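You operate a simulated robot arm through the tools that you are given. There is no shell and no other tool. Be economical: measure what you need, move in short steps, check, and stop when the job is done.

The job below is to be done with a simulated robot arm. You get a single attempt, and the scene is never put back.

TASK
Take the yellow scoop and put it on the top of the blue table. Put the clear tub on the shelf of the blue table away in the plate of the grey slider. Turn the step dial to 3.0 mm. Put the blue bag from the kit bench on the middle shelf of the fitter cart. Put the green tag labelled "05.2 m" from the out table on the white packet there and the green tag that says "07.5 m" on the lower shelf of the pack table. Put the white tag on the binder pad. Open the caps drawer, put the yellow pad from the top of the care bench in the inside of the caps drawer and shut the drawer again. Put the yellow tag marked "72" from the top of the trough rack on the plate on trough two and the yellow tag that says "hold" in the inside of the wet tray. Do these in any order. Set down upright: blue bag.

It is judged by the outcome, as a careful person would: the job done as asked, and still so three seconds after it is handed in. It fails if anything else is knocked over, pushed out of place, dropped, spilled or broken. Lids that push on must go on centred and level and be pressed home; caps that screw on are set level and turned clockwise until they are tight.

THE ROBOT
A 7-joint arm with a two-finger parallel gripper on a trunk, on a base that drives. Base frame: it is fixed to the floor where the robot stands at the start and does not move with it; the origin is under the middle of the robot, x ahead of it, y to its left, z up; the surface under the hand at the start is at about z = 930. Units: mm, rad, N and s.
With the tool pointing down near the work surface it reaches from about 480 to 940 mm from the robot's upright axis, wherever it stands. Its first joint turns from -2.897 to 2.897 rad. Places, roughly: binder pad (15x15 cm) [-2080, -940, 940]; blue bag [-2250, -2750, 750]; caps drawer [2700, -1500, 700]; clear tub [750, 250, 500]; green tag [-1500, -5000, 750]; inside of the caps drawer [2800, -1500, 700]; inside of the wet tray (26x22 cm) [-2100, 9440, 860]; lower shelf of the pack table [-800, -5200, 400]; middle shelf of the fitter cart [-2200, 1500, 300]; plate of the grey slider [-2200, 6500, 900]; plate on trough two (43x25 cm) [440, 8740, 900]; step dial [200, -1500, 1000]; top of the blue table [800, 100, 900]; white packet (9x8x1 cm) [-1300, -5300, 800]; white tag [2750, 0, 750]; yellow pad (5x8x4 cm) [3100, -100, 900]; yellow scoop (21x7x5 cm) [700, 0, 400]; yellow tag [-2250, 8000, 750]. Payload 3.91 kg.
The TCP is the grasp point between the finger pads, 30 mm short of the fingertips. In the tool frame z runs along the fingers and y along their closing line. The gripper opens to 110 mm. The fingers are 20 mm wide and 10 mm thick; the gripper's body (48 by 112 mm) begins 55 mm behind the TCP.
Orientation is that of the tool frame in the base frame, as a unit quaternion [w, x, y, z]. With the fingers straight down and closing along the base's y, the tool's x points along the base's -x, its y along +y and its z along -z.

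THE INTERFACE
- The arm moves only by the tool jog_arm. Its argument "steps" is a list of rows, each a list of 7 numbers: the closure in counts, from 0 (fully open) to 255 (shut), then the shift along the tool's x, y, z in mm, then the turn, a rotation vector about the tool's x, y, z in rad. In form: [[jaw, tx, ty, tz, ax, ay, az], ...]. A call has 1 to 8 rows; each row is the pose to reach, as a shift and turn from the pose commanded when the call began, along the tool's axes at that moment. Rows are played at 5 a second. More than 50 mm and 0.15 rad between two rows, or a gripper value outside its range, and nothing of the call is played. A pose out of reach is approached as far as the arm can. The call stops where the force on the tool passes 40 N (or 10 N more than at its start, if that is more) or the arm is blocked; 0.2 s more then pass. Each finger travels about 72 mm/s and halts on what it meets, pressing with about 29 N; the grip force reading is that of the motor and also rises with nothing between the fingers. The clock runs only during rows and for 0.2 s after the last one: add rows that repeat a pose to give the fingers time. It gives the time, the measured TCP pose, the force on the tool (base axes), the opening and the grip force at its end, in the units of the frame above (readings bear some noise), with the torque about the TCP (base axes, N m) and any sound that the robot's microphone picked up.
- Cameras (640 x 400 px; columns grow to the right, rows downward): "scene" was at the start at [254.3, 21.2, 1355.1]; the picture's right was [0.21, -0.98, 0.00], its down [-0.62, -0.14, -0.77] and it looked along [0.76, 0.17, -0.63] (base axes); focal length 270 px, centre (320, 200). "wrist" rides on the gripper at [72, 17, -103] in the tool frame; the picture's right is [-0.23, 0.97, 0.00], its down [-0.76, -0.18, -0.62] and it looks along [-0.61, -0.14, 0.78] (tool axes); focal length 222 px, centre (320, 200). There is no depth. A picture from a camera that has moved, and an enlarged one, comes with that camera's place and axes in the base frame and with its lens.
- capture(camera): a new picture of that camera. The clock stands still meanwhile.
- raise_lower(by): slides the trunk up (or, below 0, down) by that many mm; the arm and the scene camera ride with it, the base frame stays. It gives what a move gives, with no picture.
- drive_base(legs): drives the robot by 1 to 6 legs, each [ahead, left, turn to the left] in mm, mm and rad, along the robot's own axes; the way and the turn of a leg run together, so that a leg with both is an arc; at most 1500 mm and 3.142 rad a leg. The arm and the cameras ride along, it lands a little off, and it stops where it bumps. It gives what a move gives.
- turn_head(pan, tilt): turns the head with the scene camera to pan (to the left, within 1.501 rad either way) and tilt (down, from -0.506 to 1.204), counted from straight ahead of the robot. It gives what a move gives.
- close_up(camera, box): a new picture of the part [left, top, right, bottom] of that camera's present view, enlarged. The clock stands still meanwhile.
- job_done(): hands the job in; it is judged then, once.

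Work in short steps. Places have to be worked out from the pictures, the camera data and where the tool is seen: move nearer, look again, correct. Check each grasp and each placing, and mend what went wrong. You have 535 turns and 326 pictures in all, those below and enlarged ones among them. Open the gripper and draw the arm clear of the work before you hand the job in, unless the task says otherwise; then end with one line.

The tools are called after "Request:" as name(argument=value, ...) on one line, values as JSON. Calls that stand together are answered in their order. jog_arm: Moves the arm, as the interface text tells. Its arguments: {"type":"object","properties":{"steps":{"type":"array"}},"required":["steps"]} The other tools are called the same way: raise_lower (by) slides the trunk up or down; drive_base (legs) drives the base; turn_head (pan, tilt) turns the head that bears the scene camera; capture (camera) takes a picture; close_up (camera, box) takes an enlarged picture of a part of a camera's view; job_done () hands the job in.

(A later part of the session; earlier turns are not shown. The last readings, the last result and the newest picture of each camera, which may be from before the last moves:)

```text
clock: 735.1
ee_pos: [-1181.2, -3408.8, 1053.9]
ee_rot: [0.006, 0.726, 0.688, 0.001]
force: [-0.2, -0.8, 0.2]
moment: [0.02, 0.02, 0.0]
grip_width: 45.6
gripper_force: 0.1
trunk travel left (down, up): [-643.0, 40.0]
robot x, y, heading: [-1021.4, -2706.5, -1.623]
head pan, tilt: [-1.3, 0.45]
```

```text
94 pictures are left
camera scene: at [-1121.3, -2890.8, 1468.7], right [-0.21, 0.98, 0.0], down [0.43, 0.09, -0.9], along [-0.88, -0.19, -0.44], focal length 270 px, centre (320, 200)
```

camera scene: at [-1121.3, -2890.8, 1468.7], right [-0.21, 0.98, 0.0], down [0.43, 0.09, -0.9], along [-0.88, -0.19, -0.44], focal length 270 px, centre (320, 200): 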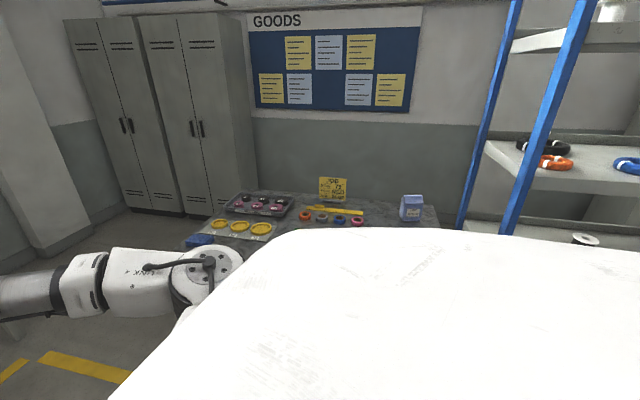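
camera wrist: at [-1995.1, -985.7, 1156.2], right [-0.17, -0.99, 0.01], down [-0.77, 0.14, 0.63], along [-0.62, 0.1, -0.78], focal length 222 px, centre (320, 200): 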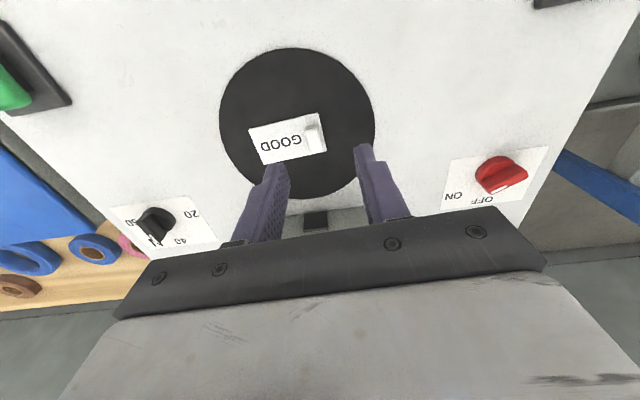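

I see the small blue bag at the right end of the kit bench. I turn to face it.

Request:
drive_base(legs=[[0, 0, -1.52]])

Request:
turn_head(pan=-0.1, tilt=0.5)

Request:
capture(camera="scene")

Request:
close_up(camera="scene", box=[240, 160, 460, 300])

```text
clock: 739.3
ee_pos: [-1734.6, -2577.1, 1053.4]
ee_rot: [0.004, 1.0, -0.004, -0.005]
force: [-0.1, -0.7, -0.3]
moment: [0.02, -0.02, 0.01]
grip_width: 45.5
gripper_force: 0.0
trunk travel left (down, up): [-643.0, 40.0]
robot x, y, heading: [-1021.7, -2701.9, 3.129]
head pan, tilt: [-1.3, 0.45]
```

```text
clock: 740.7
ee_pos: [-1733.8, -2578.2, 1055.5]
ee_rot: [0.004, 1.0, -0.005, -0.005]
force: [0.0, 0.7, 0.2]
moment: [0.01, -0.01, 0.0]
grip_width: 45.3
gripper_force: 0.1
trunk travel left (down, up): [-643.0, 40.0]
robot x, y, heading: [-1021.2, -2702.7, 3.131]
head pan, tilt: [-0.099, 0.499]
```

```text
93 pictures are left
camera scene: at [-1282.5, -2689.7, 1464.2], right [0.11, 0.99, 0.0], down [0.48, -0.05, -0.88], along [-0.87, 0.1, -0.48], focal length 270 px, centre (320, 200)
```

scene: 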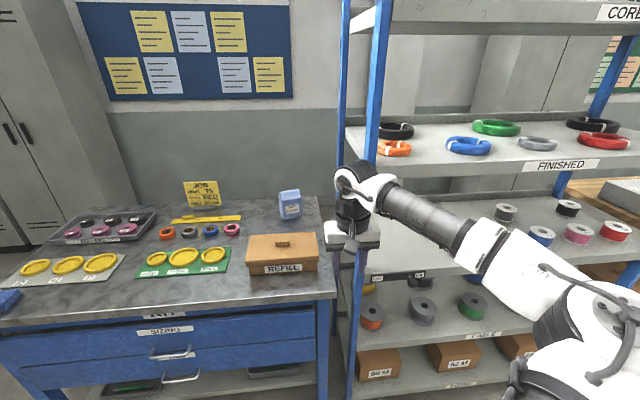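

```text
2.86 times, centred on (350, 230) of scene
camera zoom: at [-1282.5, -2689.7, 1464.2], right [0.11, 0.99, 0.0], down [0.48, -0.05, -0.88], along [-0.87, 0.1, -0.48], focal length 771 px, centre (234, 114)
```

zoom: 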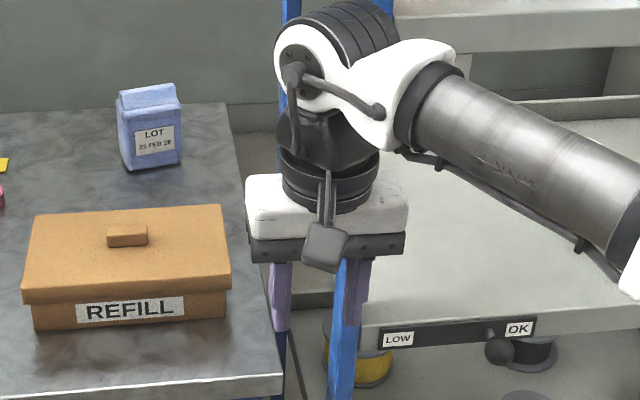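

The bag stands at ≈(−2243,−2699) with the rack just to its right. I zoom to measure the bag.

Request:
close_up(camera="scene", box=[260, 175, 330, 230])

```text
7.27 times, centred on (295, 202) of scene
camera zoom: at [-1282.5, -2689.7, 1464.2], right [0.11, 0.99, 0.0], down [0.48, -0.05, -0.88], along [-0.87, 0.1, -0.48], focal length 1964 px, centre (502, 182)
```

zoom: 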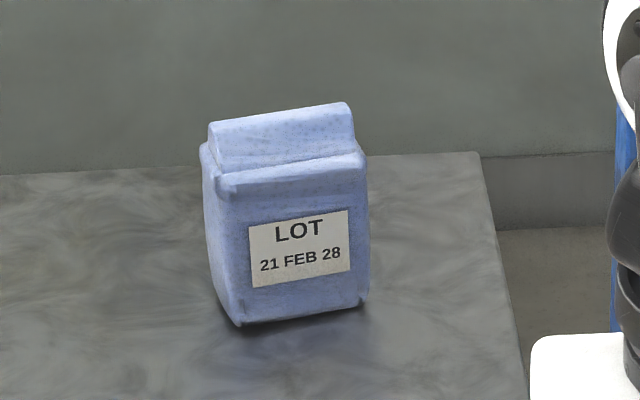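

I move the base left (−y) and turn toward the bag to approach away from the rack and get a second view.

Request:
drive_base(legs=[[0, 480, 0], [0, 0, -0.5]])

Request:
turn_head(pan=0.1, tilt=0.5)

Request:
capture(camera="scene")

Request:
close_up(camera="scene", box=[250, 150, 410, 270])

```text
clock: 746.4
ee_pos: [-1595.2, -2733.3, 1054.1]
ee_rot: [0.003, 0.97, -0.244, -0.005]
force: [-0.4, 0.0, -0.6]
moment: [0.0, 0.02, -0.02]
grip_width: 45.4
gripper_force: 0.0
trunk travel left (down, up): [-643.0, 40.0]
robot x, y, heading: [-1030.1, -3180.2, 2.643]
head pan, tilt: [-0.099, 0.499]
```

```text
clock: 747.1
ee_pos: [-1595.7, -2734.5, 1053.7]
ee_rot: [0.003, 0.97, -0.245, -0.004]
force: [0.7, 0.5, 1.0]
moment: [-0.02, -0.01, 0.01]
grip_width: 45.4
gripper_force: 0.0
trunk travel left (down, up): [-643.0, 40.0]
robot x, y, heading: [-1028.1, -3178.8, 2.642]
head pan, tilt: [0.099, 0.499]
```

```text
90 pictures are left
camera scene: at [-1259.5, -3060.2, 1464.2], right [0.39, 0.92, 0.0], down [0.44, -0.19, -0.88], along [-0.81, 0.34, -0.48], focal length 270 px, centre (320, 200)
```

scene: 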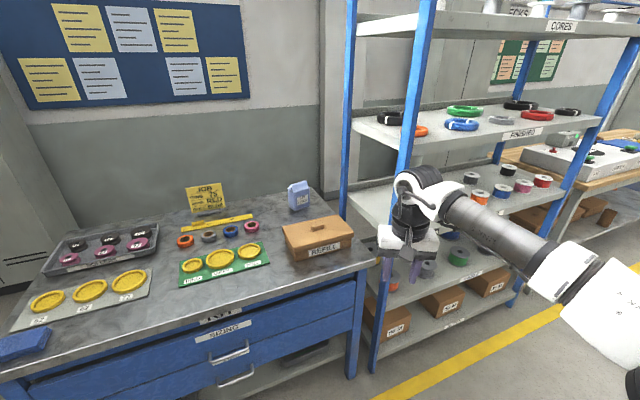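

```text
3.33 times, centred on (330, 210) of scene
camera zoom: at [-1259.5, -3060.2, 1464.2], right [0.39, 0.92, 0.0], down [0.44, -0.19, -0.88], along [-0.81, 0.34, -0.48], focal length 900 px, centre (287, 167)
```

zoom: 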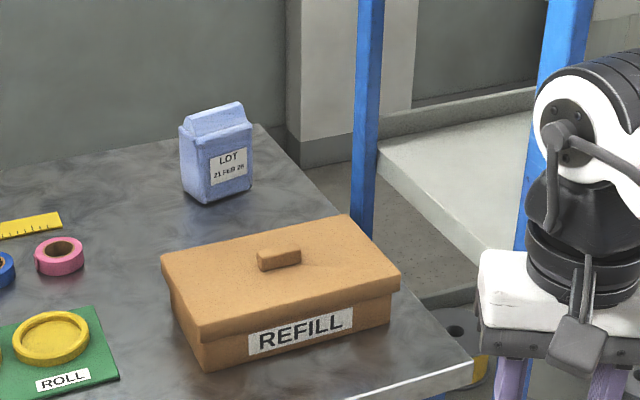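

Triangulated: bench z≈787, bag centre ≈(−2381,−2702), ~80 wide (y) × 60 deep × 130 tall. I set the tool tilt to 0.45 with matching yaw, then approach straight with the base at y≈−2830 to keep the elbow off the rack.

Request:
jog_arm(steps=[[60, 0, 0, 0, 0, 0, -0.08], [0, 0, 0, 0, 0, 0, -0.16]])

Request:
jog_arm(steps=[[0, 0, 0, 0, 0, -0.12, 0], [0, 0, 0, 0, 0, -0.24, 0], [0, 0, 0, 0, 0, -0.36, 0], [0, 0, 0, 0, 0, -0.45, 0]])

Request:
drive_base(legs=[[0, 0, 0.5], [0, -350, 0], [280, 0, 0]])

Request:
turn_head(pan=0.0, tilt=0.5)

Request:
capture(camera="scene")

Request:
capture(camera="wrist")

```text
clock: 747.7
ee_pos: [-1596.5, -2734.1, 1054.7]
ee_rot: [0.002, 0.986, -0.167, -0.005]
force: [0.0, 0.7, -0.1]
moment: [-0.02, -0.03, -0.01]
grip_width: 110.1
gripper_force: 0.1
trunk travel left (down, up): [-643.0, 40.0]
robot x, y, heading: [-1029.1, -3179.6, 2.649]
head pan, tilt: [0.099, 0.499]
```

```text
clock: 748.7
ee_pos: [-1595.4, -2734.6, 1054.6]
ee_rot: [-0.034, 0.96, -0.162, -0.226]
force: [-1.5, -0.7, 0.0]
moment: [0.02, 0.01, 0.02]
grip_width: 110.2
gripper_force: 0.2
trunk travel left (down, up): [-643.0, 40.0]
robot x, y, heading: [-1024.2, -3174.7, 2.646]
head pan, tilt: [0.099, 0.499]
```

```text
clock: 755.0
ee_pos: [-2014.3, -2692.7, 1053.9]
ee_rot: [0.02, 0.971, 0.076, -0.228]
force: [-0.4, -0.3, 0.3]
moment: [0.0, -0.03, 0.0]
grip_width: 110.1
gripper_force: 0.1
trunk travel left (down, up): [-643.0, 40.0]
robot x, y, heading: [-1301.8, -2817.7, 3.138]
head pan, tilt: [0.099, 0.499]
```

```text
clock: 755.7
ee_pos: [-2012.4, -2692.4, 1054.8]
ee_rot: [0.021, 0.971, 0.075, -0.228]
force: [0.5, 0.3, -0.2]
moment: [0.02, 0.0, 0.0]
grip_width: 110.2
gripper_force: 0.1
trunk travel left (down, up): [-643.0, 40.0]
robot x, y, heading: [-1300.7, -2818.0, 3.135]
head pan, tilt: [0.0, 0.499]
```

```text
88 pictures are left
camera scene: at [-1561.7, -2812.3, 1464.2], right [0.01, 1.0, 0.0], down [0.48, 0.0, -0.88], along [-0.88, 0.01, -0.48], focal length 270 px, centre (320, 200)
```

scene: 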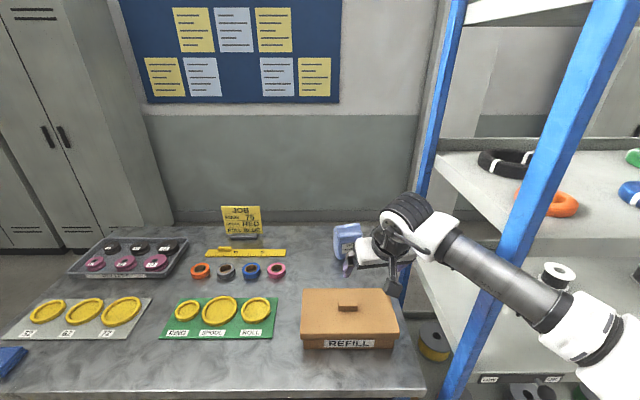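

```text
87 pictures are left
camera wrist: at [-1900.5, -2692.1, 1114.0], right [-0.05, -0.99, 0.11], down [-0.43, 0.12, 0.9], along [-0.9, 0.0, -0.43], focal length 222 px, centre (320, 200)
```

wrist: 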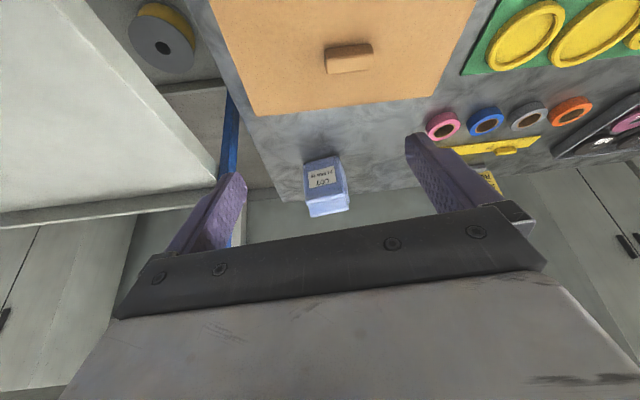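

The elbow would meet the rack post if I drove in now. I first extend the arm 190 mm so the elbow tucks inward.

Request:
jog_arm(steps=[[0, -40, -6, 20, 0, 0, 0], [0, -80, -12, 40, 0, 0, 0], [0, -120, -18, 60, 0, 0, 0], [0, -169, -24, 84, 0, 0, 0], [0, -169, -24, 84, 0, 0, 0]])

Request:
capture(camera="scene")

```text
refused: row 4 steps farther than a row can; nothing moved
```

```text
86 pictures are left
camera scene: at [-1561.7, -2812.3, 1464.2], right [0.01, 1.0, 0.0], down [0.48, 0.0, -0.88], along [-0.88, 0.01, -0.48], focal length 270 px, centre (320, 200)
```

scene: 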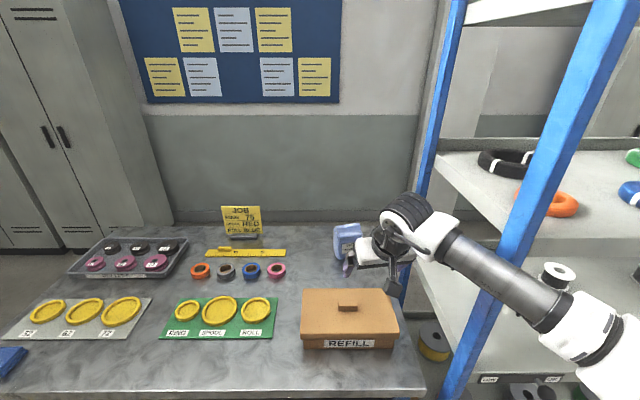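

Request:
jog_arm(steps=[[0, -40, -6, 20, 0, 0, 0], [0, -80, -12, 40, 0, 0, 0], [0, -120, -18, 60, 0, 0, 0], [0, -160, -23, 80, 0, 0, 0], [0, -180, -26, 90, 0, 0, 0]])

Request:
capture(camera="scene")

```text
clock: 756.9
ee_pos: [-2217.6, -2696.9, 1052.8]
ee_rot: [0.021, 0.971, 0.074, -0.227]
force: [-0.5, 0.4, 0.2]
moment: [0.0, -0.01, 0.0]
grip_width: 110.2
gripper_force: 0.1
trunk travel left (down, up): [-643.0, 40.0]
robot x, y, heading: [-1302.3, -2818.8, 3.132]
head pan, tilt: [0.0, 0.499]
```

```text
85 pictures are left
camera scene: at [-1561.9, -2812.4, 1464.2], right [0.01, 1.0, 0.0], down [0.48, 0.0, -0.88], along [-0.88, 0.01, -0.48], focal length 270 px, centre (320, 200)
```

scene: 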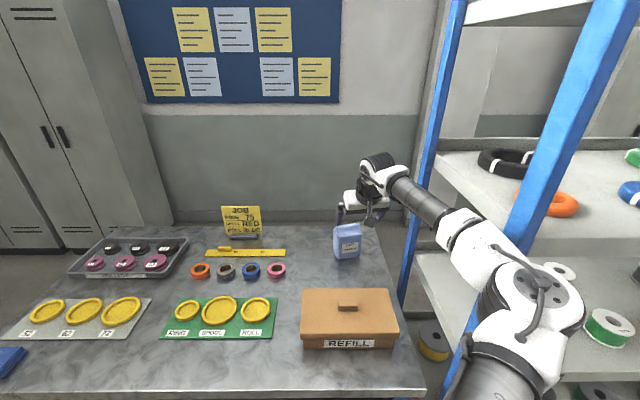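

The elbow would still hit the post. I move the base left 250 mm, turn right 0.23 rad, and correct the tool's yaw so the elbow stays over the bench.

Request:
drive_base(legs=[[0, 250, 0], [0, 0, -0.232]])

Request:
jog_arm(steps=[[0, 0, 0, 0, -0.05, 0, -0.1], [0, 0, 0, 0, -0.103, 0.001, -0.208], [0, 0, 0, 0, -0.103, 0.001, -0.208]])

Request:
capture(camera="scene")

```text
clock: 760.3
ee_pos: [-2166.7, -2739.3, 1053.8]
ee_rot: [-0.006, 0.973, -0.037, -0.228]
force: [-0.5, 0.6, 0.0]
moment: [-0.03, 0.01, 0.02]
grip_width: 110.2
gripper_force: 0.0
trunk travel left (down, up): [-643.0, 40.0]
robot x, y, heading: [-1302.3, -3064.3, 2.904]
head pan, tilt: [0.0, 0.499]
```

```text
clock: 761.1
ee_pos: [-2167.7, -2738.6, 1052.2]
ee_rot: [0.008, 0.973, 0.017, -0.228]
force: [-0.2, 0.4, -0.5]
moment: [0.03, 0.0, 0.01]
grip_width: 110.1
gripper_force: 0.0
out of reach, approached as far as the arm can: row 2, 3
trunk travel left (down, up): [-643.0, 40.0]
robot x, y, heading: [-1303.4, -3065.5, 2.9]
head pan, tilt: [0.0, 0.499]
```

```text
84 pictures are left
camera scene: at [-1556.3, -3000.8, 1464.2], right [0.24, 0.97, 0.0], down [0.47, -0.11, -0.88], along [-0.85, 0.21, -0.48], focal length 270 px, centre (320, 200)
```

scene: 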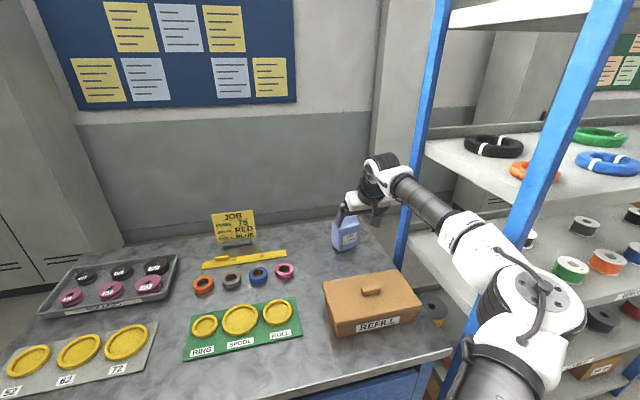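

I advance halfway and check the elbow clearance to the post.

Request:
drive_base(legs=[[110, 8, 0]])

Request:
turn_head(pan=-0.6, tilt=0.5)

Request:
capture(camera="scene")

Request:
capture(camera="wrist")

```text
clock: 762.3
ee_pos: [-2275.4, -2720.6, 1052.7]
ee_rot: [0.009, 0.973, 0.018, -0.228]
force: [0.2, -0.6, -0.3]
moment: [-0.06, -0.04, 0.01]
grip_width: 110.1
gripper_force: 0.0
trunk travel left (down, up): [-643.0, 40.0]
robot x, y, heading: [-1408.7, -3046.1, 2.902]
head pan, tilt: [0.0, 0.499]
```

```text
clock: 763.3
ee_pos: [-2275.8, -2720.2, 1054.6]
ee_rot: [0.008, 0.973, 0.018, -0.228]
force: [-0.5, 0.2, -0.1]
moment: [0.03, 0.01, 0.02]
grip_width: 109.6
gripper_force: 0.1
trunk travel left (down, up): [-643.0, 40.0]
robot x, y, heading: [-1410.3, -3049.4, 2.902]
head pan, tilt: [-0.6, 0.499]
```

```text
83 pictures are left
camera scene: at [-1637.2, -2936.7, 1464.2], right [0.74, 0.67, 0.0], down [0.32, -0.36, -0.88], along [-0.59, 0.65, -0.48], focal length 270 px, centre (320, 200)
```

scene: 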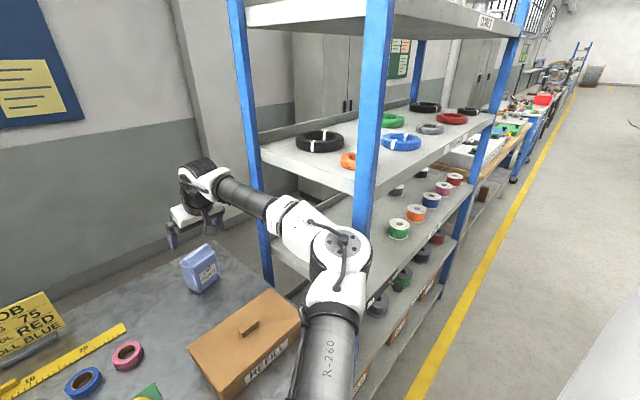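

```text
82 pictures are left
camera wrist: at [-2164.2, -2734.0, 1112.8], right [-0.17, -0.98, 0.11], down [-0.41, 0.17, 0.9], along [-0.9, 0.11, -0.43], focal length 222 px, centre (320, 200)
```

wrist: 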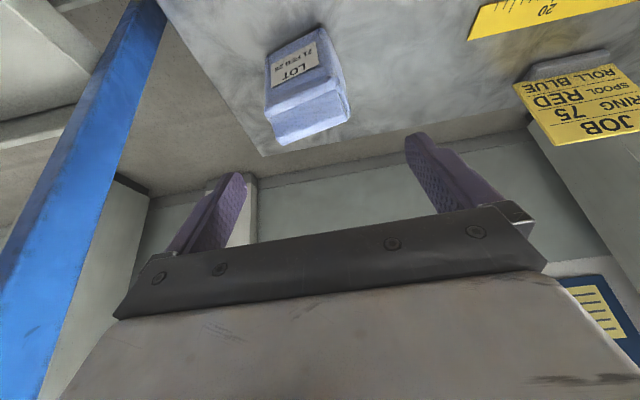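

Triangulating the elbow gives ≈(−1847,−2645,1183): it will pass the post with ~30 mm clearance. I advance the remaining 106 mm.

Request:
drive_base(legs=[[95, 8, 0]])

Request:
capture(camera="wrist")

Request:
capture(camera="scene")

```text
clock: 764.4
ee_pos: [-2367.7, -2705.0, 1052.8]
ee_rot: [0.008, 0.973, 0.016, -0.229]
force: [-0.7, -0.9, -0.6]
moment: [-0.03, 0.0, 0.0]
grip_width: 109.9
gripper_force: 0.0
trunk travel left (down, up): [-643.0, 40.0]
robot x, y, heading: [-1507.1, -3031.3, 2.905]
head pan, tilt: [-0.6, 0.499]
```

```text
81 pictures are left
camera wrist: at [-2257.1, -2718.3, 1111.9], right [-0.17, -0.98, 0.11], down [-0.41, 0.17, 0.9], along [-0.9, 0.11, -0.43], focal length 222 px, centre (320, 200)
```

wrist: 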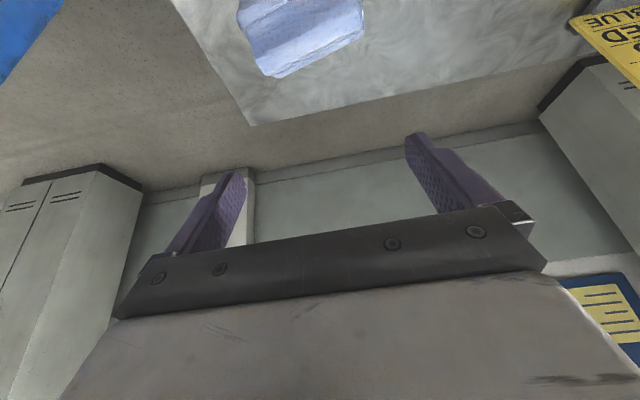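

```text
80 pictures are left
camera scene: at [-1730.7, -2921.6, 1463.9], right [0.74, 0.67, 0.0], down [0.32, -0.36, -0.88], along [-0.59, 0.65, -0.48], focal length 270 px, centre (320, 200)
```

scene: 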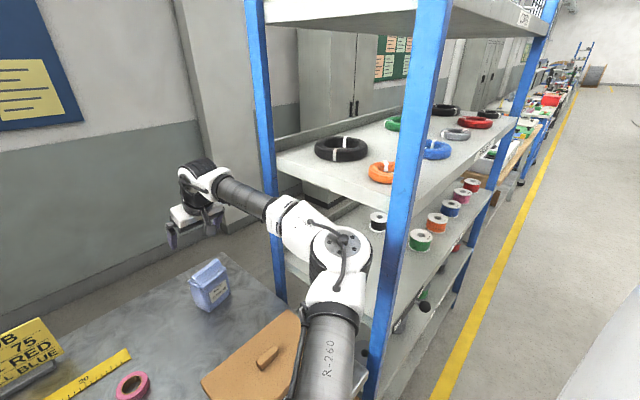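

The ridge centre is ≈(−2374,−2710), bag yawed ~12°. I try a further 0.15 rad yaw and small centring shift.

Request:
jog_arm(steps=[[0, -3, 2, 2, -0.033, 0, -0.067], [0, -7, 4, 3, -0.067, 0.001, -0.135], [0, -7, 4, 3, -0.067, 0.001, -0.135]])

```text
clock: 765.2
ee_pos: [-2367.7, -2705.3, 1053.2]
ee_rot: [0.007, 0.974, 0.016, -0.228]
force: [0.5, 0.2, 0.0]
moment: [0.0, 0.0, 0.02]
grip_width: 110.1
gripper_force: 0.0
out of reach, approached as far as the arm can: row 1, 2, 3
trunk travel left (down, up): [-643.0, 40.0]
robot x, y, heading: [-1502.2, -3031.8, 2.9]
head pan, tilt: [-0.6, 0.499]
```

I test whether a pure translation works.

Request:
jog_arm(steps=[[0, -7, 4, 3, 0, 0, 0]])

```text
clock: 765.6
ee_pos: [-2377.3, -2709.8, 1053.9]
ee_rot: [0.007, 0.973, 0.016, -0.229]
force: [0.6, -0.3, 0.8]
moment: [-0.03, -0.04, -0.02]
grip_width: 110.0
gripper_force: 0.0
trunk travel left (down, up): [-643.0, 40.0]
robot x, y, heading: [-1503.3, -3031.8, 2.901]
head pan, tilt: [-0.6, 0.499]
```

Translation works; the yaw is at a joint limit, so I accept ~10° misalignment. I lower the trunk 120 mm and look.

Request:
raise_lower(by=-100)

Request:
capture(camera="wrist")

Request:
turn_head(pan=-0.2, tilt=0.5)

Request:
capture(camera="scene")

```text
clock: 766.9
ee_pos: [-2375.2, -2709.8, 953.9]
ee_rot: [0.006, 0.973, 0.015, -0.229]
force: [1.2, -0.1, 0.8]
moment: [0.02, 0.0, -0.01]
grip_width: 109.7
gripper_force: 0.0
trunk travel left (down, up): [-543.0, 140.0]
robot x, y, heading: [-1504.7, -3032.1, 2.902]
head pan, tilt: [-0.6, 0.499]
```

```text
79 pictures are left
camera wrist: at [-2264.3, -2723.3, 1013.8], right [-0.17, -0.98, 0.11], down [-0.41, 0.17, 0.9], along [-0.9, 0.11, -0.43], focal length 222 px, centre (320, 200)
```

wrist: 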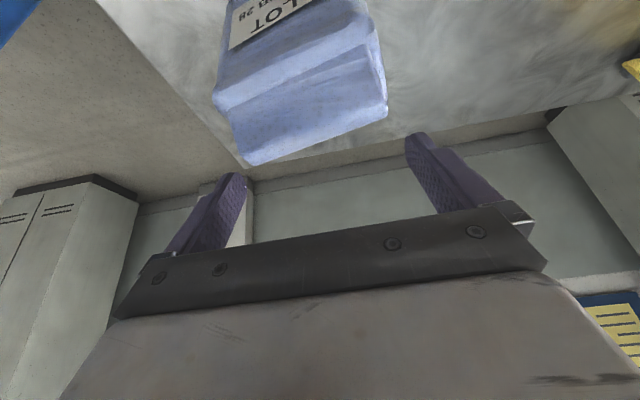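

```text
clock: 767.8
ee_pos: [-2375.8, -2709.5, 955.1]
ee_rot: [0.008, 0.973, 0.016, -0.228]
force: [0.0, -0.1, -0.1]
moment: [0.02, -0.02, 0.0]
grip_width: 110.1
gripper_force: 0.0
trunk travel left (down, up): [-543.0, 140.0]
robot x, y, heading: [-1503.4, -3033.9, 2.899]
head pan, tilt: [-0.201, 0.499]
```

```text
78 pictures are left
camera scene: at [-1751.0, -2950.7, 1364.2], right [0.43, 0.9, 0.0], down [0.43, -0.2, -0.88], along [-0.79, 0.37, -0.48], focal length 270 px, centre (320, 200)
```

scene: 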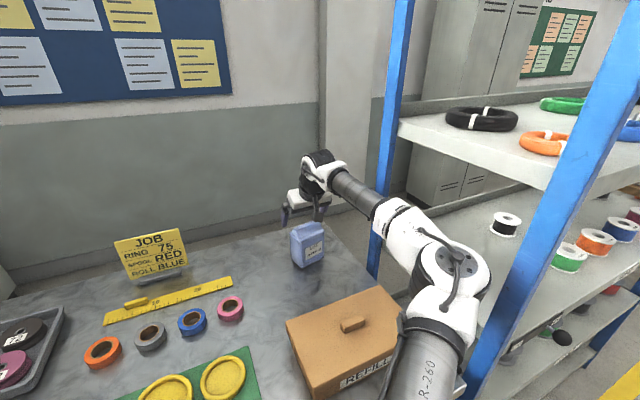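

Bag is ~95 mm wide at the top; margins are ~7 mm a side. I shift +4 mm in y and lower 40 mm, then look.

Request:
jog_arm(steps=[[0, 0, -4, 0, 0, 0, 0]])

Request:
raise_lower(by=-35)

Request:
capture(camera="wrist")

Request:
close_up(camera="scene", box=[260, 140, 360, 280])

```text
clock: 768.2
ee_pos: [-2377.7, -2703.7, 954.6]
ee_rot: [0.008, 0.973, 0.016, -0.229]
force: [-0.5, 0.3, 0.2]
moment: [0.01, -0.01, -0.01]
grip_width: 110.1
gripper_force: 0.0
trunk travel left (down, up): [-543.0, 140.0]
robot x, y, heading: [-1505.3, -3033.1, 2.903]
head pan, tilt: [-0.201, 0.499]
```

```text
clock: 768.8
ee_pos: [-2378.2, -2707.0, 938.1]
ee_rot: [0.008, 0.97, 0.015, -0.241]
force: [0.1, 0.0, 18.2]
moment: [-0.99, 0.01, -0.02]
grip_width: 109.8
gripper_force: 0.0
trunk travel left (down, up): [-514.0, 169.0]
robot x, y, heading: [-1501.6, -3024.4, 2.904]
head pan, tilt: [-0.201, 0.499]
stopped: the force on the tool passed its limit at 46 N (the readings are from after the stop); the commanded pose is now the measured one
```

```text
77 pictures are left
camera wrist: at [-2265.9, -2720.1, 995.1], right [-0.17, -0.98, 0.12], down [-0.39, 0.17, 0.91], along [-0.91, 0.11, -0.41], focal length 222 px, centre (320, 200)
```

wrist: 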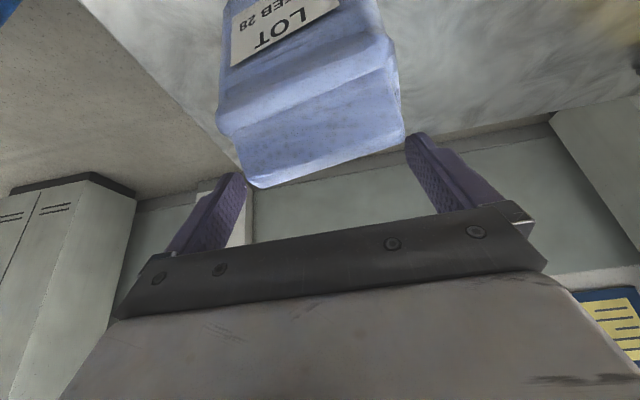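

```text
2.86 times, centred on (310, 210) of scene
camera zoom: at [-1750.6, -2951.0, 1335.0], right [0.43, 0.9, 0.0], down [0.43, -0.2, -0.88], along [-0.79, 0.37, -0.48], focal length 771 px, centre (349, 171)
```

zoom: 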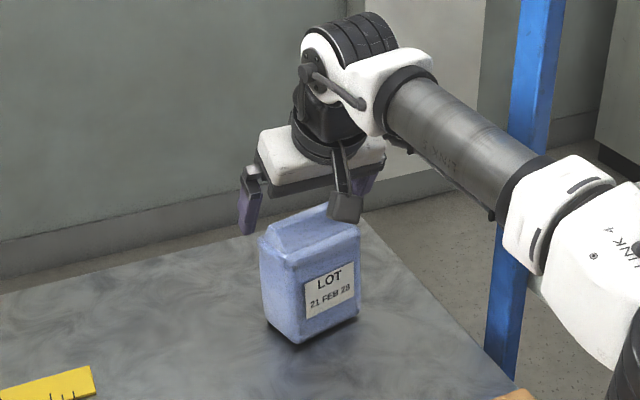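

The bag's top is ~100 mm wide — too wide to straddle this way. I raise and rotate the tool ~80° about the vertical, to grip across its 60 mm depth with the hand leaning toward −y.

Request:
raise_lower(by=110)

Request:
jog_arm(steps=[[0, 0, 0, 0, 0.0625, 0, 0.1255], [0, 0, 0, 0, 0.125, 0, 0.251], [0, 0, 0, 0, 0.1873, 0, 0.377], [0, 0, 0, 0, 0.25, 0, 0.502], [0, 0, 0, 0, 0.312, 0, 0.628], [0, 0, 0, 0, 0.3746, 0, 0.754], [0, 0, 0, 0, 0.437, 0, 0.879], [0, 0, 0, 0, 0.4995, 0, 1.005]])

Request:
capture(camera="wrist")

Request:
capture(camera="scene")

```text
clock: 770.2
ee_pos: [-2377.4, -2705.8, 1042.8]
ee_rot: [0.008, 0.971, 0.014, -0.237]
force: [0.1, 0.3, 0.2]
moment: [-0.01, 0.0, 0.01]
grip_width: 110.0
gripper_force: 0.1
trunk travel left (down, up): [-624.0, 59.0]
robot x, y, heading: [-1504.1, -3032.8, 2.906]
head pan, tilt: [-0.201, 0.499]
```

```text
clock: 772.0
ee_pos: [-2378.2, -2704.7, 1044.3]
ee_rot: [-0.111, 0.83, -0.507, -0.201]
force: [-0.1, -0.8, 0.1]
moment: [0.0, 0.03, 0.02]
grip_width: 110.0
gripper_force: 0.1
trunk travel left (down, up): [-624.0, 59.0]
robot x, y, heading: [-1501.5, -3034.8, 2.901]
head pan, tilt: [-0.201, 0.499]
```

```text
75 pictures are left
camera wrist: at [-2340.7, -2812.0, 1103.9], right [-0.96, -0.27, 0.12], down [-0.01, 0.45, 0.89], along [-0.29, 0.85, -0.43], focal length 222 px, centre (320, 200)
```

wrist: 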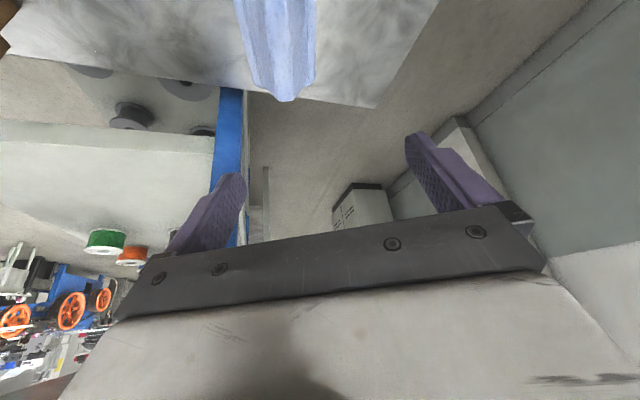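

```text
74 pictures are left
camera scene: at [-1751.3, -2950.8, 1445.0], right [0.43, 0.9, 0.0], down [0.43, -0.2, -0.88], along [-0.79, 0.37, -0.48], focal length 270 px, centre (320, 200)
```

scene: 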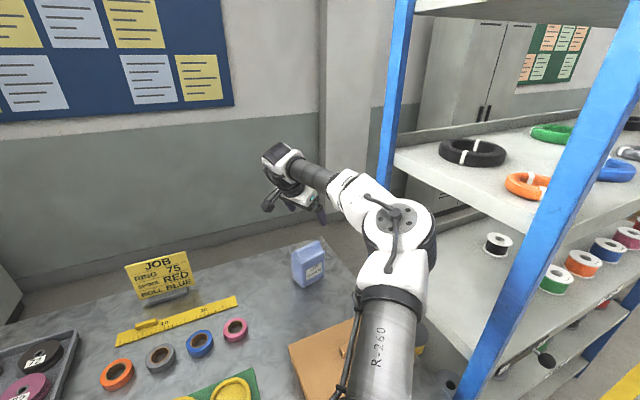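

It is reachable, and the elbow moved away from the rack. I finish the last 0.27 rad of yaw and view.

Request:
jog_arm(steps=[[0, 0, 0, 0, 0.061, 0, 0.123], [0, 0, 0, 0, 0.122, 0, 0.246], [0, 0, 0, 0, 0.122, 0, 0.246]])

Request:
raise_lower(by=-70)

Request:
capture(camera="wrist")

```text
clock: 772.8
ee_pos: [-2377.5, -2705.1, 1043.8]
ee_rot: [-0.136, 0.754, -0.617, -0.181]
force: [0.9, -0.3, -1.0]
moment: [0.02, -0.01, -0.04]
grip_width: 110.1
gripper_force: 0.0
trunk travel left (down, up): [-624.0, 59.0]
robot x, y, heading: [-1504.9, -3034.7, 2.905]
head pan, tilt: [-0.201, 0.499]
```

```text
clock: 773.9
ee_pos: [-2377.9, -2704.8, 974.6]
ee_rot: [-0.134, 0.755, -0.616, -0.182]
force: [0.2, -0.6, -0.3]
moment: [0.0, 0.0, 0.04]
grip_width: 109.8
gripper_force: 0.0
trunk travel left (down, up): [-554.0, 129.0]
robot x, y, heading: [-1504.1, -3035.9, 2.899]
head pan, tilt: [-0.201, 0.499]
```

```text
73 pictures are left
camera wrist: at [-2370.5, -2818.0, 1034.6], right [-0.99, 0.0, 0.12], down [0.11, 0.44, 0.89], along [-0.05, 0.9, -0.44], focal length 222 px, centre (320, 200)
```

wrist: 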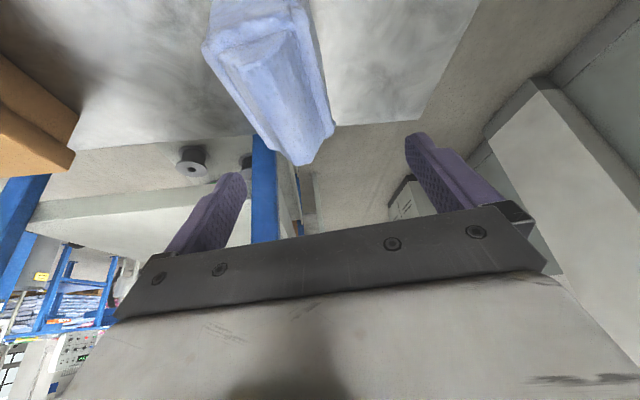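

Depth axis is aligned within ~3°. I reduce the tilt slightly, shift toward the bag's −y part so the palm clears its ridge, and lower 55 mm to check.

Request:
jog_arm(steps=[[0, 8, -2, -4, 0, 0.08, 0], [0, 16, -4, -8, 0, 0.15, 0], [0, 16, -4, -8, 0, 0.15, 0]])

Request:
raise_lower(by=-45)

Request:
capture(camera="wrist")

Request:
close_up(camera="scene", box=[240, 140, 360, 280])

```text
clock: 774.7
ee_pos: [-2370.3, -2723.7, 975.0]
ee_rot: [-0.087, 0.766, -0.624, -0.125]
force: [0.2, 0.0, -0.1]
moment: [-0.02, 0.01, -0.02]
grip_width: 110.0
gripper_force: 0.1
trunk travel left (down, up): [-554.0, 129.0]
robot x, y, heading: [-1506.1, -3034.1, 2.9]
head pan, tilt: [-0.201, 0.499]
```

```text
clock: 775.6
ee_pos: [-2369.7, -2722.9, 929.3]
ee_rot: [-0.087, 0.766, -0.624, -0.125]
force: [0.3, -0.5, 1.0]
moment: [0.0, -0.04, -0.02]
grip_width: 110.0
gripper_force: 0.2
trunk travel left (down, up): [-509.0, 174.0]
robot x, y, heading: [-1507.1, -3032.5, 2.898]
head pan, tilt: [-0.201, 0.499]
```

```text
72 pictures are left
camera wrist: at [-2364.4, -2825.0, 1006.0], right [-1.0, 0.01, 0.09], down [0.08, 0.57, 0.82], along [-0.04, 0.82, -0.57], focal length 222 px, centre (320, 200)
```

wrist: 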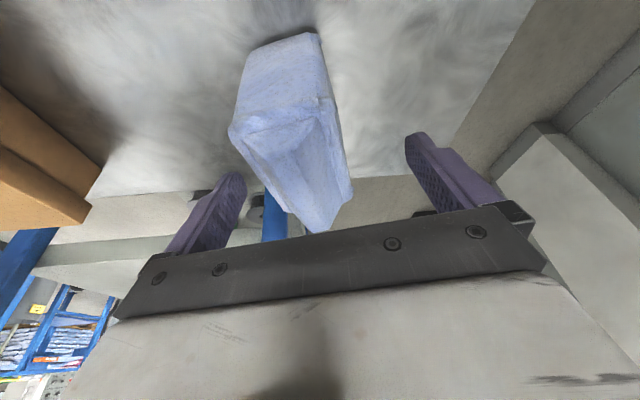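

```text
2.86 times, centred on (300, 210) of scene
camera zoom: at [-1750.9, -2950.8, 1330.1], right [0.43, 0.9, 0.0], down [0.43, -0.2, -0.88], along [-0.79, 0.37, -0.48], focal length 771 px, centre (377, 171)
```

zoom: 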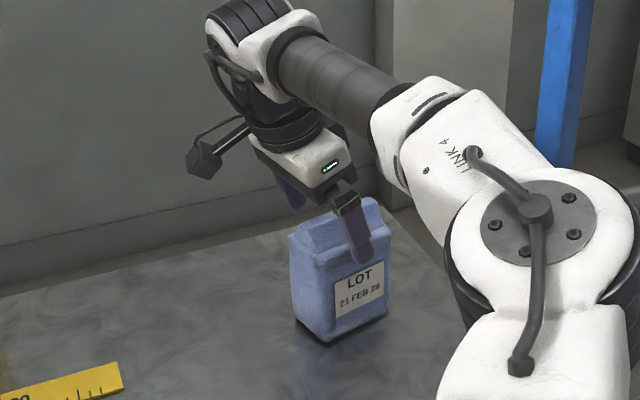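

Bag is parallel to the fingers but offset 13 mm. I shift by −13 mm along the tool's y and lower the last 48 mm.

Request:
jog_arm(steps=[[0, 0, -7, 0, 0, 0, 0], [0, 0, -13, 0, 0, 0, 0]])

Request:
raise_lower(by=-25)

Request:
capture(camera="wrist")

```text
clock: 776.2
ee_pos: [-2356.7, -2720.2, 929.1]
ee_rot: [-0.088, 0.766, -0.624, -0.126]
force: [0.3, 0.6, -0.7]
moment: [0.02, 0.01, 0.01]
grip_width: 110.1
gripper_force: 0.1
trunk travel left (down, up): [-509.0, 174.0]
robot x, y, heading: [-1507.0, -3035.3, 2.908]
head pan, tilt: [-0.201, 0.499]
```

```text
clock: 776.9
ee_pos: [-2357.0, -2720.5, 905.7]
ee_rot: [-0.089, 0.766, -0.624, -0.125]
force: [0.9, 0.1, 0.7]
moment: [0.01, 0.01, 0.04]
grip_width: 109.9
gripper_force: 0.0
trunk travel left (down, up): [-484.0, 199.0]
robot x, y, heading: [-1502.2, -3034.0, 2.905]
head pan, tilt: [-0.201, 0.499]
```

```text
70 pictures are left
camera wrist: at [-2351.4, -2822.1, 980.7], right [-1.0, 0.01, 0.09], down [0.08, 0.57, 0.82], along [-0.04, 0.82, -0.57], focal length 222 px, centre (320, 200)
```

wrist: 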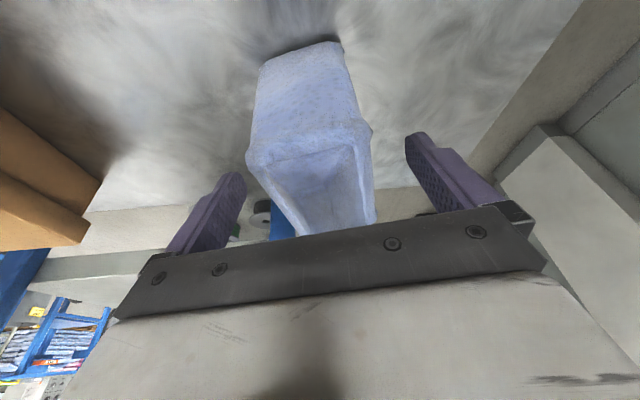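

Centred between the fingers. I lower 18 mm and close gently.

Request:
raise_lower(by=-18)

Request:
jog_arm(steps=[[60, 0, 0, 0, 0, 0, 0], [110, 0, 0, 0, 0, 0, 0], [160, 0, 0, 0, 0, 0, 0], [210, 0, 0, 0, 0, 0, 0], [255, 0, 0, 0, 0, 0, 0], [255, 0, 0, 0, 0, 0, 0]])

Request:
capture(camera="wrist")

Request:
close_up(camera="scene", box=[240, 140, 360, 280])

```text
clock: 777.6
ee_pos: [-2356.3, -2719.9, 886.9]
ee_rot: [-0.088, 0.766, -0.624, -0.124]
force: [-0.5, 0.7, -0.8]
moment: [0.01, 0.04, 0.01]
grip_width: 109.8
gripper_force: 0.1
trunk travel left (down, up): [-466.0, 217.0]
robot x, y, heading: [-1503.4, -3029.5, 2.899]
head pan, tilt: [-0.201, 0.499]
```

```text
clock: 779.0
ee_pos: [-2357.5, -2720.7, 887.4]
ee_rot: [-0.089, 0.766, -0.624, -0.124]
force: [1.9, 0.0, 1.4]
moment: [-0.05, -0.32, -0.05]
grip_width: 65.1
gripper_force: 29.3
trunk travel left (down, up): [-466.0, 217.0]
robot x, y, heading: [-1503.4, -3031.7, 2.902]
head pan, tilt: [-0.201, 0.499]
```

```text
69 pictures are left
camera wrist: at [-2351.4, -2821.9, 962.7], right [-1.0, 0.01, 0.09], down [0.08, 0.57, 0.82], along [-0.04, 0.82, -0.57], focal length 222 px, centre (320, 200)
```

wrist: 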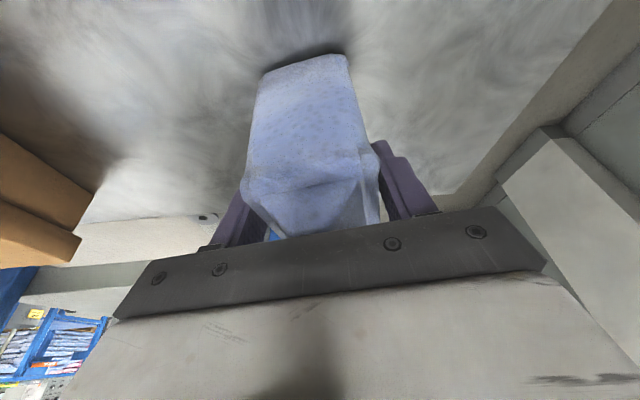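

```text
2.86 times, centred on (300, 210) of scene
camera zoom: at [-1750.9, -2950.7, 1287.0], right [0.43, 0.9, 0.0], down [0.43, -0.2, -0.88], along [-0.79, 0.37, -0.48], focal length 771 px, centre (377, 171)
```

zoom: 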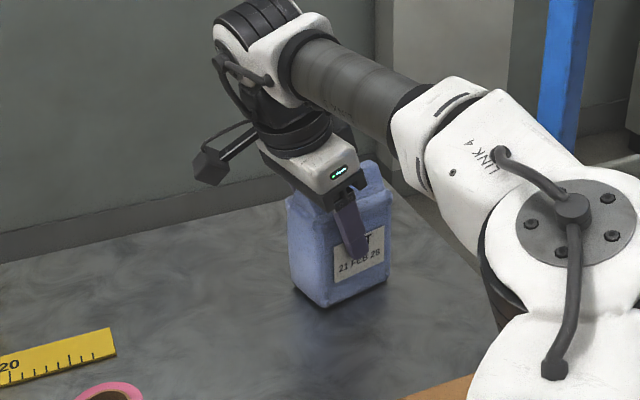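

Gripped (65 mm). I lift with the trunk and check.

Request:
raise_lower(by=150)

Request:
capture(camera="scene")

```text
clock: 780.7
ee_pos: [-2356.5, -2719.0, 1036.4]
ee_rot: [-0.089, 0.766, -0.624, -0.123]
force: [0.0, -0.5, -3.5]
moment: [-0.03, -0.03, -0.01]
grip_width: 65.3
gripper_force: 29.0
trunk travel left (down, up): [-616.0, 67.0]
robot x, y, heading: [-1505.8, -3035.5, 2.901]
head pan, tilt: [-0.201, 0.499]
```

```text
67 pictures are left
camera scene: at [-1751.7, -2950.4, 1436.8], right [0.43, 0.9, 0.0], down [0.43, -0.2, -0.88], along [-0.79, 0.37, -0.48], focal length 270 px, centre (320, 200)
```

scene: 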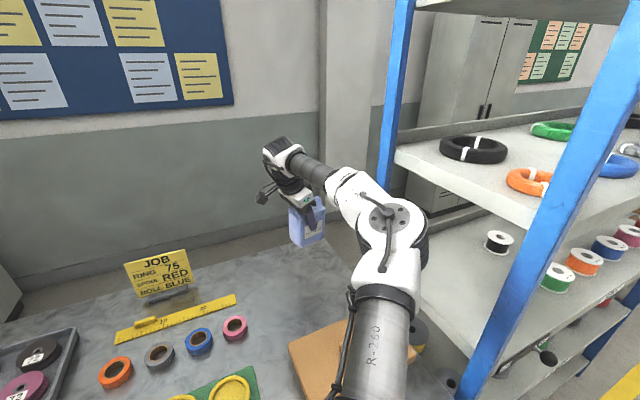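

Bag is held upright. I back out 500 mm, then turn north.

Request:
drive_base(legs=[[-520, 0, 0], [0, 0, -1.33]])

Request:
capture(camera="wrist")

```text
clock: 787.1
ee_pos: [-900.6, -2254.8, 1035.9]
ee_rot: [0.146, -0.223, 0.963, 0.044]
force: [0.1, 0.1, -4.0]
moment: [-0.01, 0.05, 0.0]
grip_width: 64.9
gripper_force: 29.0
trunk travel left (down, up): [-616.0, 67.0]
robot x, y, heading: [-993.2, -3156.7, 1.576]
head pan, tilt: [-0.201, 0.499]
```

```text
66 pictures are left
camera wrist: at [-998.7, -2285.4, 1112.2], right [-0.23, 0.97, 0.09], down [0.57, 0.06, 0.82], along [0.79, 0.24, -0.57], focal length 222 px, centre (320, 200)
```

wrist: 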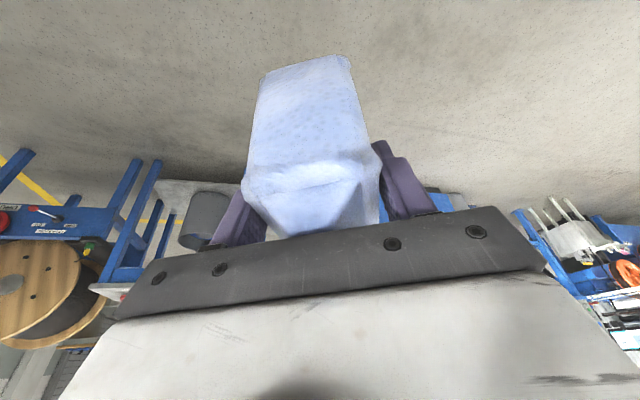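

Secure. I drive north to the fitter cart near y≈1500.

Request:
drive_base(legs=[[1500, 0, 0], [1500, 0, 0], [900, 0, 0]])

Request:
turn_head(pan=1.0, tilt=0.55)

Request:
capture(camera="scene")

```text
clock: 806.1
ee_pos: [-949.4, 1691.2, 1035.8]
ee_rot: [0.146, -0.221, 0.963, 0.043]
force: [0.5, -0.2, -4.3]
moment: [-0.02, 0.03, 0.01]
grip_width: 64.7
gripper_force: 29.0
trunk travel left (down, up): [-616.0, 67.0]
robot x, y, heading: [-1045.3, 789.7, 1.572]
head pan, tilt: [-0.201, 0.499]
```

```text
clock: 807.5
ee_pos: [-948.9, 1691.5, 1036.3]
ee_rot: [0.147, -0.22, 0.963, 0.043]
force: [0.2, 0.1, -3.1]
moment: [0.0, 0.05, -0.01]
grip_width: 64.9
gripper_force: 29.2
trunk travel left (down, up): [-616.0, 67.0]
robot x, y, heading: [-1046.9, 789.1, 1.584]
head pan, tilt: [1.0, 0.55]
```

```text
65 pictures are left
camera scene: at [-1121.4, 1009.9, 1432.3], right [0.54, 0.84, 0.0], down [0.44, -0.28, -0.85], along [-0.72, 0.46, -0.52], focal length 270 px, centre (320, 200)
```

scene: 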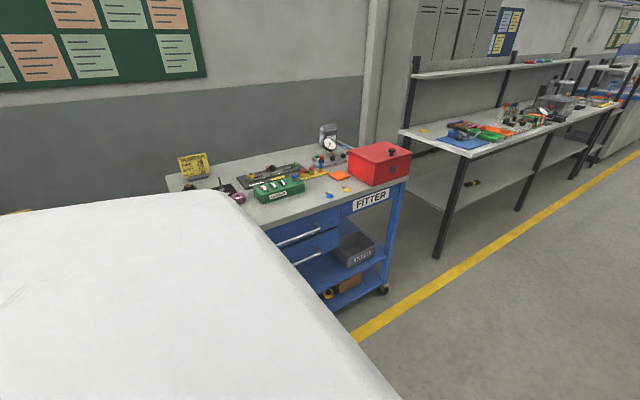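

I see the FITTER cart (front x≈−1880) with a middle shelf holding a grey bin on its right part. I move back from it and face it.

Request:
drive_base(legs=[[0, -300, 0], [650, 0, 0], [0, 0, 1.56]])

Request:
raise_lower(by=-400)

Request:
turn_head(pan=-0.2, tilt=0.4)

Request:
capture(camera="scene")

```text
clock: 817.5
ee_pos: [-1651.1, 1532.6, 1035.8]
ee_rot: [-0.074, 0.833, -0.532, -0.133]
force: [-0.3, -0.6, -4.0]
moment: [-0.07, -0.04, 0.0]
grip_width: 65.1
gripper_force: 29.0
trunk travel left (down, up): [-616.0, 67.0]
robot x, y, heading: [-753.1, 1426.1, 3.133]
head pan, tilt: [1.0, 0.55]
```

```text
clock: 821.3
ee_pos: [-1652.4, 1532.1, 636.6]
ee_rot: [-0.074, 0.833, -0.531, -0.133]
force: [0.8, 0.5, -3.2]
moment: [0.0, -0.03, 0.0]
grip_width: 64.9
gripper_force: 29.4
trunk travel left (down, up): [-216.0, 467.0]
robot x, y, heading: [-746.7, 1425.6, 3.133]
head pan, tilt: [1.0, 0.55]
```

```text
clock: 822.7
ee_pos: [-1651.3, 1532.9, 634.9]
ee_rot: [-0.074, 0.833, -0.531, -0.134]
force: [0.9, 0.0, -4.1]
moment: [-0.03, 0.02, 0.0]
grip_width: 64.8
gripper_force: 29.0
trunk travel left (down, up): [-216.0, 467.0]
robot x, y, heading: [-751.0, 1426.7, 3.133]
head pan, tilt: [-0.201, 0.4]
```

```text
64 pictures are left
camera scene: at [-1009.5, 1448.3, 1046.0], right [0.21, 0.98, 0.0], down [0.38, -0.08, -0.92], along [-0.9, 0.19, -0.39], focal length 270 px, centre (320, 200)
```

scene: 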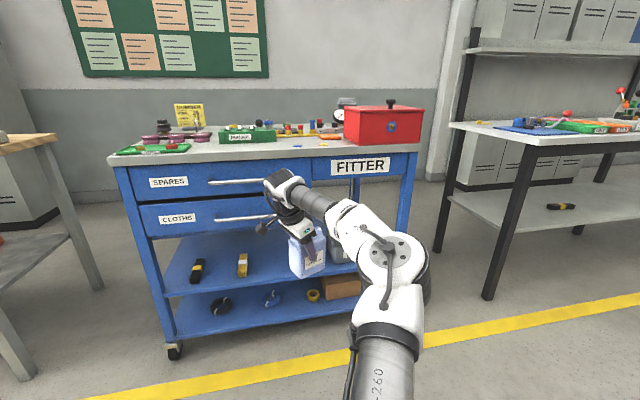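

The right bay (y>1600, open up to z≈740) is where the hand fits. I shift the base right 400 mm to see the bay and the grey bin unobstructed.

Request:
drive_base(legs=[[0, -420, 0]])

Request:
capture(camera="scene")

Request:
close_up(camera="scene", box=[120, 140, 320, 300])

```text
clock: 826.5
ee_pos: [-1648.0, 1956.6, 635.3]
ee_rot: [-0.074, 0.833, -0.532, -0.133]
force: [0.3, -0.7, -2.9]
moment: [0.0, -0.02, 0.02]
grip_width: 65.0
gripper_force: 29.4
trunk travel left (down, up): [-216.0, 467.0]
robot x, y, heading: [-748.4, 1841.8, 3.134]
head pan, tilt: [-0.201, 0.4]
```

```text
63 pictures are left
camera scene: at [-1006.0, 1869.1, 1046.0], right [0.21, 0.98, 0.0], down [0.38, -0.08, -0.92], along [-0.9, 0.19, -0.39], focal length 270 px, centre (320, 200)
```

scene: 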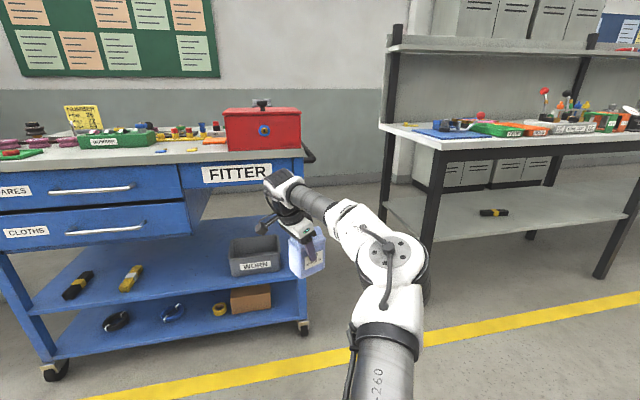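

```text
2.50 times, centred on (220, 220) of scene
camera zoom: at [-1006.0, 1869.1, 1046.0], right [0.21, 0.98, 0.0], down [0.38, -0.08, -0.92], along [-0.9, 0.19, -0.39], focal length 675 px, centre (570, 150)
```

zoom: 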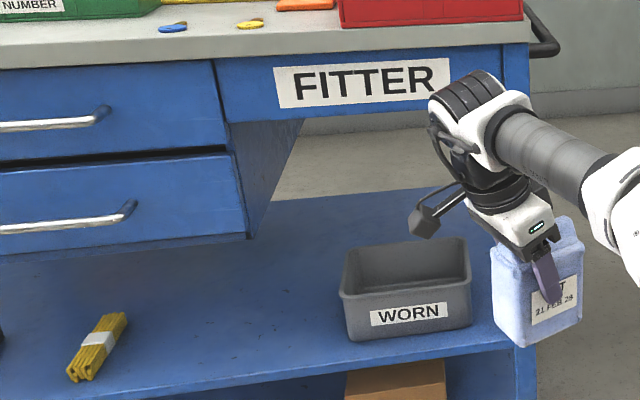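

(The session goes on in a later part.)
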